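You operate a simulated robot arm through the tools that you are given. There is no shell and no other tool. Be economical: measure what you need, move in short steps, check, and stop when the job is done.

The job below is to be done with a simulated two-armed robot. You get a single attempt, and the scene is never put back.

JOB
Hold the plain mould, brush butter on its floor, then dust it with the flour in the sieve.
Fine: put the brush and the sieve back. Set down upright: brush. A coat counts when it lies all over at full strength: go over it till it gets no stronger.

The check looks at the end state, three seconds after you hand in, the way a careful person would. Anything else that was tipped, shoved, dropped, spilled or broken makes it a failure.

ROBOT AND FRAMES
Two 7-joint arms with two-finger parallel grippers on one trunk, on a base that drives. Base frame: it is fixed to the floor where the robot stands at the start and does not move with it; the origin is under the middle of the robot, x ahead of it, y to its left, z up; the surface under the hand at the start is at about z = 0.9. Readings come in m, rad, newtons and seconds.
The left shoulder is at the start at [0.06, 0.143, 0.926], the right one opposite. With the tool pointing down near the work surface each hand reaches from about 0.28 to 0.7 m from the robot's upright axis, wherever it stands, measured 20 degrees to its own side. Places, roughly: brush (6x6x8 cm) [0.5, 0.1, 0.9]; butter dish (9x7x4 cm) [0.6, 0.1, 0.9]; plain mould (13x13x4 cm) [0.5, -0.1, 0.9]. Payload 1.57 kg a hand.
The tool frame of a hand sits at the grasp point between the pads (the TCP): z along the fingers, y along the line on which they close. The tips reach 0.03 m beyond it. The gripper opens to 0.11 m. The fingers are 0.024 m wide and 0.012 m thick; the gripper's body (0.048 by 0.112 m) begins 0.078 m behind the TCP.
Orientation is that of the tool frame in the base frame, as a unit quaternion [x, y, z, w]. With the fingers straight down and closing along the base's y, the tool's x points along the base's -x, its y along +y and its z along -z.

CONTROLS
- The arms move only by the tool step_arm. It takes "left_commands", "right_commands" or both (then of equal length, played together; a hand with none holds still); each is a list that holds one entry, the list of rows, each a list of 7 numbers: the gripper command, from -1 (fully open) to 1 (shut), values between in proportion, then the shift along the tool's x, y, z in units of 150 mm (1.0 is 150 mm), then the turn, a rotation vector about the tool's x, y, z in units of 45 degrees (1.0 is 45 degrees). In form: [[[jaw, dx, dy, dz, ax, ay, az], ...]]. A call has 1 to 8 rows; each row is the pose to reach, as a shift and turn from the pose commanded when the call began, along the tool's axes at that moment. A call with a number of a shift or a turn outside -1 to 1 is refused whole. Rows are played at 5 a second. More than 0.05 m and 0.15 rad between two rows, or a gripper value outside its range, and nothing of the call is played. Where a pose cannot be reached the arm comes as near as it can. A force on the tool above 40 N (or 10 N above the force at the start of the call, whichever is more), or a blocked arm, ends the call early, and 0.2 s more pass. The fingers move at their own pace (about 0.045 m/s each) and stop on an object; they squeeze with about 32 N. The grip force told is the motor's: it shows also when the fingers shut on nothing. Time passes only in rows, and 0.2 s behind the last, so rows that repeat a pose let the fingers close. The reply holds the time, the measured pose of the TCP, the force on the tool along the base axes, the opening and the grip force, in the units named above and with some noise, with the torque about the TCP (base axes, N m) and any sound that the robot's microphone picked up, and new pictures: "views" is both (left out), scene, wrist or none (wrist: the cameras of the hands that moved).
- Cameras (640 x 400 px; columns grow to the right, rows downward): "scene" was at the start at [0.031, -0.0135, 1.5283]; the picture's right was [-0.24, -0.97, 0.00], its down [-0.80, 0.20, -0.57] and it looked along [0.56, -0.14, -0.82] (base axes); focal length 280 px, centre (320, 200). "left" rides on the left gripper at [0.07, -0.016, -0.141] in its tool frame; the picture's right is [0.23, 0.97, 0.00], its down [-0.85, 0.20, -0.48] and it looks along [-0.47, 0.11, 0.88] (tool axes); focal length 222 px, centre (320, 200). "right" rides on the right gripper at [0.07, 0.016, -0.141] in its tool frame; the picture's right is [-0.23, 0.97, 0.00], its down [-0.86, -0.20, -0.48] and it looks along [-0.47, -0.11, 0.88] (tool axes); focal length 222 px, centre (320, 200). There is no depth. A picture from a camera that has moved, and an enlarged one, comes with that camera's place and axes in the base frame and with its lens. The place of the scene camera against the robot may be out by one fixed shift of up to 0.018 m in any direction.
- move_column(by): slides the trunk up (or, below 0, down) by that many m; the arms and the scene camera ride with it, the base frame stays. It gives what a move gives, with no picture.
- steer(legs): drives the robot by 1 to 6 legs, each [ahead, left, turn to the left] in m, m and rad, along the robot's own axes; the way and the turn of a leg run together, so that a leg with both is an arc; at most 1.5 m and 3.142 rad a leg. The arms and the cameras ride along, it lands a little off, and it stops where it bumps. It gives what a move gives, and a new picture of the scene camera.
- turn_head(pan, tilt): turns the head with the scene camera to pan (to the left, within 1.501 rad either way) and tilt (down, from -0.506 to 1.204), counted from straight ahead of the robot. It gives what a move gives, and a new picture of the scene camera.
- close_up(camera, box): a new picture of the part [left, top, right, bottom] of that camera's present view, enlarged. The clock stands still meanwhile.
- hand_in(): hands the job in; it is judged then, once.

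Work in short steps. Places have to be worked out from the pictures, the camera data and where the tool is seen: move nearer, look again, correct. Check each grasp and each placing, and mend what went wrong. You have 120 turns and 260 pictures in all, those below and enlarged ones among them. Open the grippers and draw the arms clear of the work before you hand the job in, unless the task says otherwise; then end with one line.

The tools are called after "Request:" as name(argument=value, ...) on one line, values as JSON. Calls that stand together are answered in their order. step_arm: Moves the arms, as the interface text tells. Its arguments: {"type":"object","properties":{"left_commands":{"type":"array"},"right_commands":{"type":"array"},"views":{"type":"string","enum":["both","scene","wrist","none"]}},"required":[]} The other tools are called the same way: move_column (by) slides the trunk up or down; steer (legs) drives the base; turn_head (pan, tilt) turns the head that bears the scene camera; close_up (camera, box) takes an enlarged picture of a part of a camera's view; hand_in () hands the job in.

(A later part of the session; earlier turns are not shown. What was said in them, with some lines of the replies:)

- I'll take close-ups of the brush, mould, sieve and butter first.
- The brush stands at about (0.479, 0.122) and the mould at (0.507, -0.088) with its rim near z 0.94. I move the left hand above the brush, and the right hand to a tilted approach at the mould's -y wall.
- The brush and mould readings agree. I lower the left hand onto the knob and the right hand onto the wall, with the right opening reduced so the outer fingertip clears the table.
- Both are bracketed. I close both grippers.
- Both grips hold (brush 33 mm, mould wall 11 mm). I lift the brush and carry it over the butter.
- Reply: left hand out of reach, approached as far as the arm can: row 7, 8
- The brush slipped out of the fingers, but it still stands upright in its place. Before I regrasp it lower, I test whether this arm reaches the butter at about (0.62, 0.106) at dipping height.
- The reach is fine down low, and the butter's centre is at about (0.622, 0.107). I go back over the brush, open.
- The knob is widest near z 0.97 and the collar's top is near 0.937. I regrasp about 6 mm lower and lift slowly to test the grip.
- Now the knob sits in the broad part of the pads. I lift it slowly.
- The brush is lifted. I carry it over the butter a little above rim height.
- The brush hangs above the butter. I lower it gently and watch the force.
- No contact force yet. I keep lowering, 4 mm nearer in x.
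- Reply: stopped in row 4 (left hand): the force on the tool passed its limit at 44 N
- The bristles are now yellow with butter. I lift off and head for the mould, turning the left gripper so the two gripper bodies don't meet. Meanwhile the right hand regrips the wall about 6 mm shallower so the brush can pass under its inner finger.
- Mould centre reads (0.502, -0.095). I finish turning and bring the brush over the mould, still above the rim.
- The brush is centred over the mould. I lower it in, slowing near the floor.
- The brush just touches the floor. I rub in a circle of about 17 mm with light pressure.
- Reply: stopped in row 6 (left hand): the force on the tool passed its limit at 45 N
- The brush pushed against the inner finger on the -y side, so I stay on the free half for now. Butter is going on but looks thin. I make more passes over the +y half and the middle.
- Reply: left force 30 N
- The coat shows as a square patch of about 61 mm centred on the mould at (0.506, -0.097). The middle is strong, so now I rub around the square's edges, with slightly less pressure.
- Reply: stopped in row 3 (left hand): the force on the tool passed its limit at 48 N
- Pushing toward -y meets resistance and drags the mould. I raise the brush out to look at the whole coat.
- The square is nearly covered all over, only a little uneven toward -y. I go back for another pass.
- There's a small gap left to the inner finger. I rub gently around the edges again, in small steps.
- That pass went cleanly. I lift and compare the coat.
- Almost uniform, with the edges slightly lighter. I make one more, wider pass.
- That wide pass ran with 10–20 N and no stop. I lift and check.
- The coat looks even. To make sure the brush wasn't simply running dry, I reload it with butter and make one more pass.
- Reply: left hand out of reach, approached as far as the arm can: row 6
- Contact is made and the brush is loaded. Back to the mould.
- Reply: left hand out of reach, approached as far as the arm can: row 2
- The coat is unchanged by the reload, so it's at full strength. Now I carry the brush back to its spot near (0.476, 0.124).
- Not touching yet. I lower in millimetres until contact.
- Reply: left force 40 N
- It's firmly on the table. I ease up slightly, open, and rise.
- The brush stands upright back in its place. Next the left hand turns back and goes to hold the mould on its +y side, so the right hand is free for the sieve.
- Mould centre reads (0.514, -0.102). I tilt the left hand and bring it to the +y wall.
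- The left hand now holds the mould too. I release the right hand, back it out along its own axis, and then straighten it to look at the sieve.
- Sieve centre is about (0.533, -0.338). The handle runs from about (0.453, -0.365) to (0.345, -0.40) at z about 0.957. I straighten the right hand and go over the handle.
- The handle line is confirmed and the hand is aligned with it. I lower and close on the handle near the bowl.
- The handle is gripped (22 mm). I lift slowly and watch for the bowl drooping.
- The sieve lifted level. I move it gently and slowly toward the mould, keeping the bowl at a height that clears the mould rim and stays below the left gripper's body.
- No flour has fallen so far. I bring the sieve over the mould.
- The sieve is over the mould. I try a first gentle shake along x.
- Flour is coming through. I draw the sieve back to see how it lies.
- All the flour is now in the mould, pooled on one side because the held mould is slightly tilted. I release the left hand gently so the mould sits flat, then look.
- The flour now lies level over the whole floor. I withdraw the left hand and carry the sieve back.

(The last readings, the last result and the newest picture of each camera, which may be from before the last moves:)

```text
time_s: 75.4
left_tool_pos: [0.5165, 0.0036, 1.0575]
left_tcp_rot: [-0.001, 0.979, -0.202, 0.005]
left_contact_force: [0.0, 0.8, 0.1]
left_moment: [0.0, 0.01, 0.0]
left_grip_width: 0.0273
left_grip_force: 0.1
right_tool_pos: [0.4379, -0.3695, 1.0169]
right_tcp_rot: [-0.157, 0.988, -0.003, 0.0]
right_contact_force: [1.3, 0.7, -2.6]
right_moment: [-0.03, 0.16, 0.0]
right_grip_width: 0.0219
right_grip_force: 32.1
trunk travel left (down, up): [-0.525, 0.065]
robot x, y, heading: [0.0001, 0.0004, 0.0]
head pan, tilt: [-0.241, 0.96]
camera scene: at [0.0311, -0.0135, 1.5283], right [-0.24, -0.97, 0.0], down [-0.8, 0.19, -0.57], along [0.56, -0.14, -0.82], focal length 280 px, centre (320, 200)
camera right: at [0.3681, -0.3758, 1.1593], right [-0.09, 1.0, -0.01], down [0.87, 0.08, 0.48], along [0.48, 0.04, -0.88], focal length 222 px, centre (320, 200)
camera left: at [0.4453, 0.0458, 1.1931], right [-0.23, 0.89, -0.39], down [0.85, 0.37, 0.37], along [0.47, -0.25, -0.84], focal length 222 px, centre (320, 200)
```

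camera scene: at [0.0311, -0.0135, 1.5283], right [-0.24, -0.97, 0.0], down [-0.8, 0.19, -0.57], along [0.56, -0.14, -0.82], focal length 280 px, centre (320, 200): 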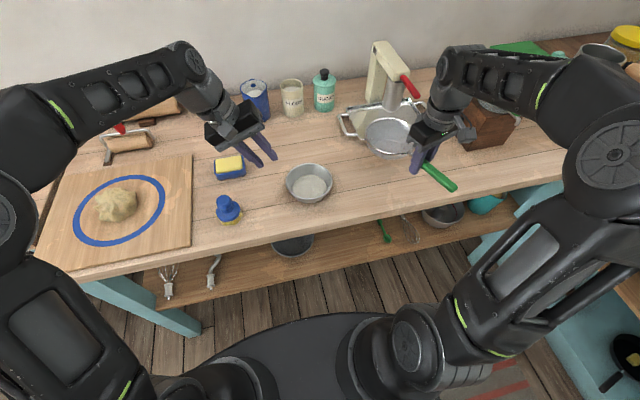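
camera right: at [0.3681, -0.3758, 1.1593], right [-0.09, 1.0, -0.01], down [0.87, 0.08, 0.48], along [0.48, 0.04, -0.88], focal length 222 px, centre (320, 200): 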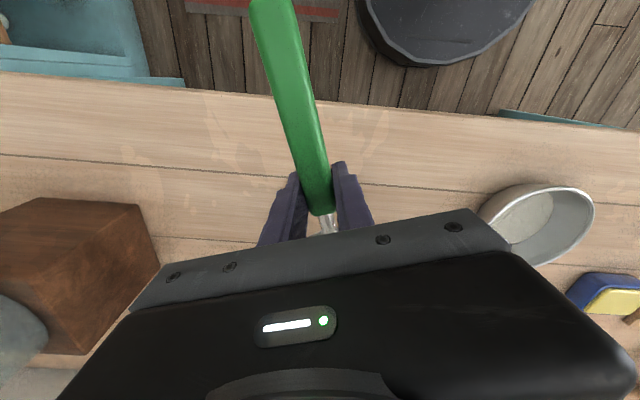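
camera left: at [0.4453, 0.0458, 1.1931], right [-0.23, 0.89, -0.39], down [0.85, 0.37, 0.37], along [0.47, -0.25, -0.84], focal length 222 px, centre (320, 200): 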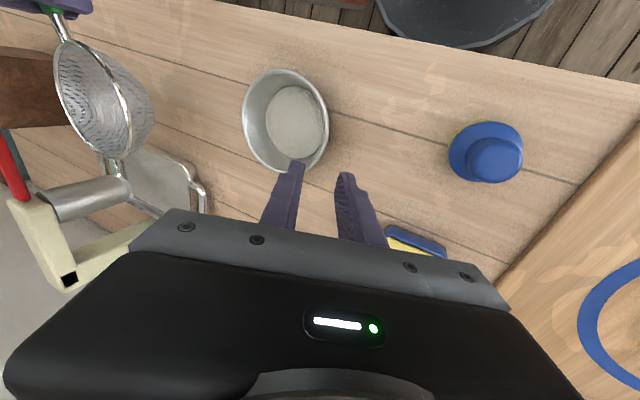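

I lower the sieve back onto its spot.

Request:
step_arm(right_commands=[[[1, 0, -0.015, 0.1, 0, 0, 0], [1, 0, -0.015, 0.2, 0, 0, 0], [1, 0, -0.015, 0.3, 0, 0, 0], [1, 0, -0.015, 0.36, 0, 0, 0], [1, 0, -0.015, 0.4, 0, 0, 0], [1, 0, -0.015, 0.42, 0, 0, 0]]], views="none")

Request:
close_up(camera="scene", box=[320, 90, 500, 230])

```text
time_s: 76.8
left_tool_pos: [0.5159, 0.0054, 1.0563]
left_tcp_rot: [0.001, 0.979, -0.202, 0.005]
left_contact_force: [0.2, -0.1, 0.2]
left_moment: [-0.01, 0.01, -0.01]
left_grip_width: 0.0275
left_grip_force: 0.0
right_tool_pos: [0.4374, -0.3735, 0.9552]
right_tcp_rot: [-0.156, 0.988, -0.002, 0.0]
right_contact_force: [-0.4, 0.5, -3.2]
right_moment: [-0.03, 0.19, -0.02]
right_grip_width: 0.0216
right_grip_force: 31.6
trunk travel left (down, up): [-0.525, 0.065]
robot x, y, heading: [-0.0006, 0.0037, -0.001]
head pan, tilt: [-0.241, 0.96]
```

```text
2.86 times, centred on (410, 160) of scene
camera zoom: at [0.031, -0.0134, 1.5283], right [-0.24, -0.97, 0.0], down [-0.8, 0.19, -0.57], along [0.56, -0.14, -0.82], focal length 799 px, centre (63, 314)
```

zoom: 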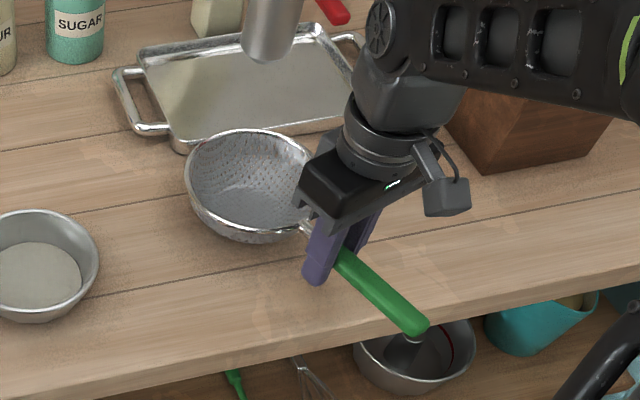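

Almost down. I lower the last millimetres to contact.

Request:
step_arm(right_commands=[[[1, 0, 0, 0.007, 0, 0, 0], [1, 0, 0, 0.014, 0, 0, 0], [1, 0, 0, 0.018, 0, 0, 0], [1, 0, 0, 0.018, 0, 0, 0]]], views="none")

```text
time_s: 77.8
left_tool_pos: [0.5149, 0.0047, 1.0583]
left_tcp_rot: [0.0, 0.979, -0.202, 0.005]
left_contact_force: [-0.1, -0.7, -0.6]
left_moment: [0.0, 0.02, -0.02]
left_grip_width: 0.0273
left_grip_force: 0.2
right_tool_pos: [0.4387, -0.3722, 0.953]
right_tcp_rot: [-0.157, 0.988, -0.003, 0.001]
right_contact_force: [-1.7, 0.1, 2.2]
right_moment: [0.32, -0.31, 0.14]
right_grip_width: 0.0219
right_grip_force: 32.1
trunk travel left (down, up): [-0.525, 0.065]
robot x, y, heading: [0.0031, 0.0023, -0.005]
head pan, tilt: [-0.241, 0.96]
```

Contact is felt (force changed from -3 to +2 N). I open and rise slowly.

Request:
step_arm(right_commands=[[[0.5, 0, 0, 0, 0, 0, 0], [0.2, 0, 0, 0, 0, 0, 0], [0.0, 0, 0, 0, 0, 0, 0], [0.0, 0, 0, 0, 0, 0, 0], [0.0, 0, 0, -0.2, 0, 0, 0], [0.0, 0, 0, -0.45, 0, 0, 0], [0.0, 0, 0, -0.75, 0, 0, 0], [0.0, 0, 0, -0.95, 0, 0, 0]]])

Request:
close_up(camera="scene", box=[320, 90, 500, 230])

Request:
close_up(camera="scene", box=[190, 120, 350, 240])

```text
time_s: 79.6
left_tool_pos: [0.5163, 0.0056, 1.0579]
left_tcp_rot: [0.0, 0.98, -0.201, 0.005]
left_contact_force: [1.0, 0.1, -0.8]
left_moment: [0.0, -0.03, 0.0]
left_grip_width: 0.0278
left_grip_force: 0.1
right_tool_pos: [0.4366, -0.3703, 1.0967]
right_tcp_rot: [-0.157, 0.988, -0.002, 0.0]
right_contact_force: [0.0, 0.2, -0.6]
right_moment: [-0.02, 0.01, 0.01]
right_grip_width: 0.055
right_grip_force: 0.0
trunk travel left (down, up): [-0.525, 0.065]
robot x, y, heading: [-0.0037, -0.0006, 0.005]
head pan, tilt: [-0.241, 0.96]
camera scene: at [0.0308, -0.0132, 1.5283], right [-0.24, -0.97, 0.0], down [-0.8, 0.19, -0.57], along [0.56, -0.14, -0.82], focal length 280 px, centre (320, 200)
camera right: at [0.3665, -0.376, 1.2386], right [-0.09, 1.0, -0.01], down [0.87, 0.08, 0.48], along [0.48, 0.04, -0.88], focal length 222 px, centre (320, 200)
```

scene: 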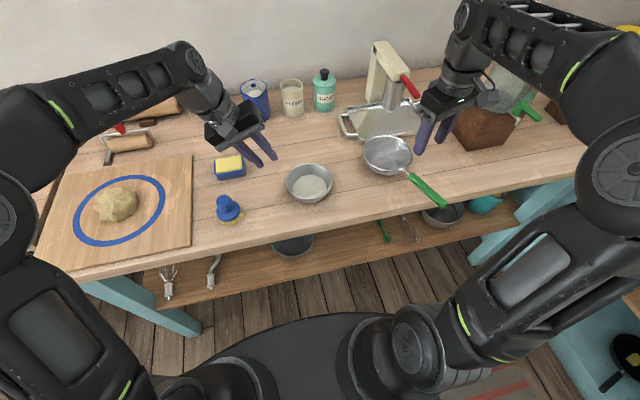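
right: 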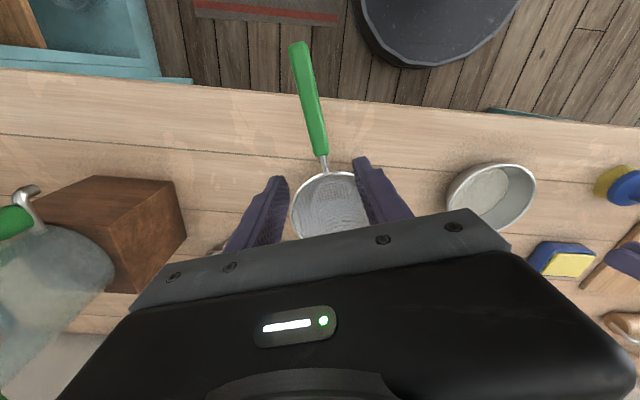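

```text
2.86 times, centred on (410, 160) of scene
camera zoom: at [0.0308, -0.0132, 1.5283], right [-0.24, -0.97, 0.0], down [-0.8, 0.19, -0.57], along [0.56, -0.14, -0.82], focal length 799 px, centre (63, 314)
```

zoom: 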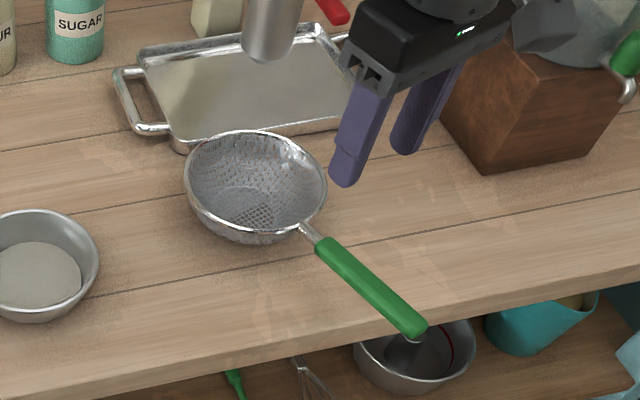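

```text
3.33 times, centred on (270, 180) of scene
camera zoom: at [0.0308, -0.0132, 1.5283], right [-0.24, -0.97, 0.0], down [-0.8, 0.19, -0.57], along [0.56, -0.14, -0.82], focal length 932 px, centre (487, 267)
```

zoom: 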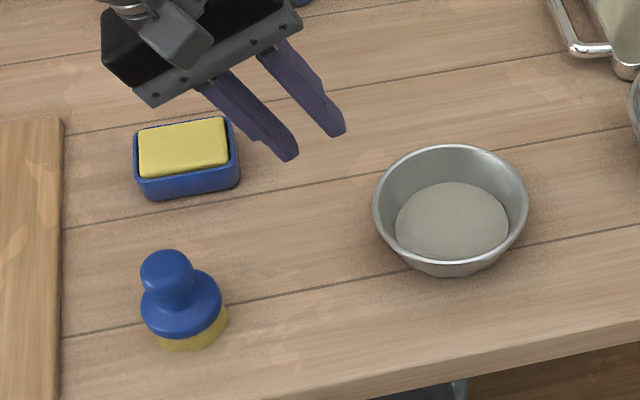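

Everything is in place: the flour lies all over the floor, the brush is upright, and the sieve is back in its spot. I open both grippers and draw the arms clear.

Request:
step_arm(left_commands=[[[0, 0.05, 0.05, -0.12, 0, 0, 0], [-0.5, 0.1, 0.15, -0.25, 0, 0, 0], [-1, 0.2, 0.25, -0.35, 0, 0, 0], [-1, 0.3, 0.35, -0.4, 0, 0, 0], [-1, 0.3, 0.35, -0.4, 0, 0, 0]]], right_commands=[[[0, 0, 0, -0.1, 0, 0, 0], [-0.5, 0.05, 0, -0.2, 0, 0, 0], [-1, 0.15, 0, -0.3, 0, 0, 0], [-1, 0.25, 0, -0.3, 0, 0, 0], [-1, 0.25, 0, -0.3, 0, 0, 0]]])

Request:
close_up(camera="scene", box=[270, 140, 350, 220])

```text
time_s: 80.8
left_tool_pos: [0.4671, 0.078, 1.0911]
left_tcp_rot: [-0.001, 0.979, -0.202, 0.004]
left_contact_force: [0.2, 0.0, 0.1]
left_moment: [0.01, 0.0, -0.01]
left_grip_width: 0.1099
left_grip_force: 0.1
right_tool_pos: [0.4339, -0.371, 1.1044]
right_tcp_rot: [-0.156, 0.988, -0.003, 0.001]
right_contact_force: [-0.4, -0.1, -0.4]
right_moment: [0.03, -0.02, -0.01]
right_grip_width: 0.1102
right_grip_force: 0.1
right hand out of reach, approached as far as the arm can: row 1, 2, 3, 4, 5
trunk travel left (down, up): [-0.525, 0.065]
robot x, y, heading: [-0.0031, -0.0009, 0.002]
head pan, tilt: [-0.241, 0.96]
camera scene: at [0.0313, -0.0133, 1.5283], right [-0.24, -0.97, 0.0], down [-0.8, 0.19, -0.57], along [0.56, -0.14, -0.82], focal length 280 px, centre (320, 200)
camera right: at [0.3634, -0.3763, 1.2448], right [-0.08, 1.0, -0.01], down [0.87, 0.08, 0.48], along [0.48, 0.04, -0.88], focal length 222 px, centre (320, 200)
camera left: at [0.3971, 0.1196, 1.226], right [-0.23, 0.89, -0.39], down [0.85, 0.38, 0.37], along [0.47, -0.25, -0.84], focal length 222 px, centre (320, 200)
```

scene: 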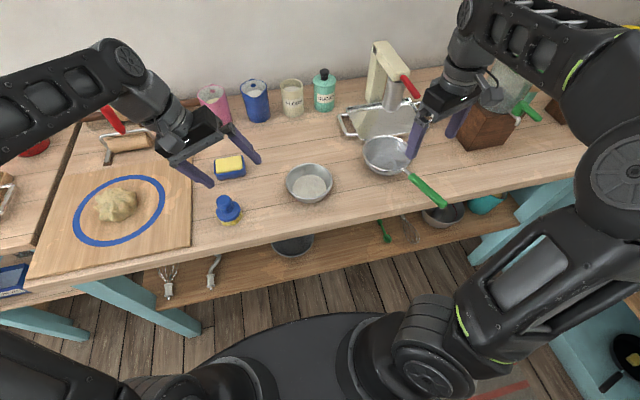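
right: 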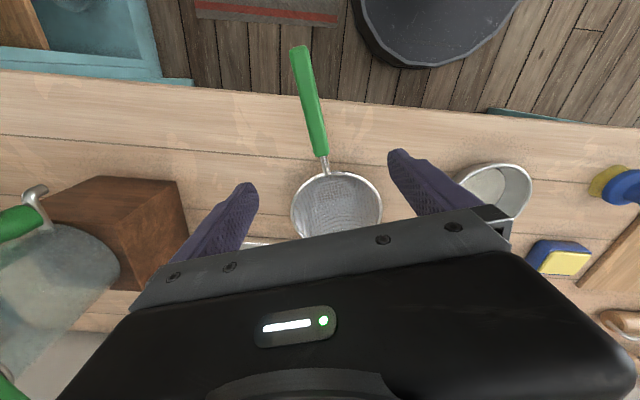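
left: 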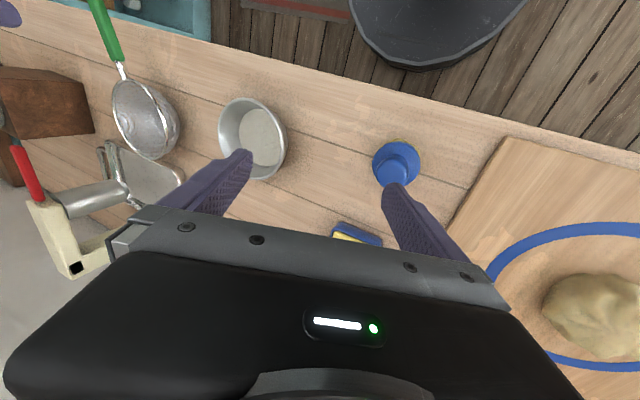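

```text
5.00 times, centred on (310, 180) of scene
camera zoom: at [0.0313, -0.0133, 1.5283], right [-0.24, -0.97, 0.0], down [-0.8, 0.19, -0.57], along [0.56, -0.14, -0.82], focal length 1399 px, centre (370, 300)
```

zoom: 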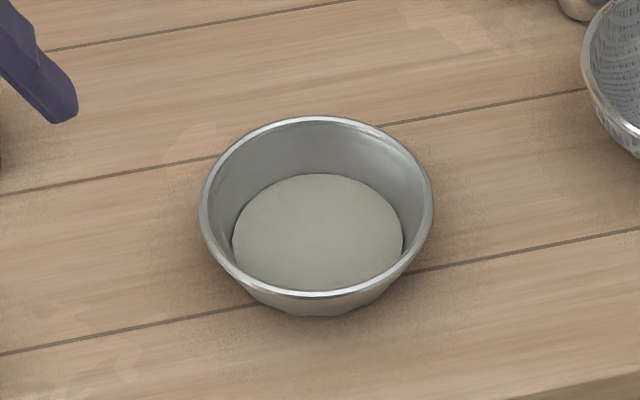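

Both hands are open and well above the work, and nothing has been disturbed. I hand in.

Request:
hand_in()

```text
The job is handed in.
```

I held the mould while I brushed butter on its floor until the coat got no stronger. I then dusted it with all the flour from the sieve, and the flour now covers the whole floor. The brush is back upright in its place, the sieve is back where it was, both grippers are open and clear, and the job is handed in.
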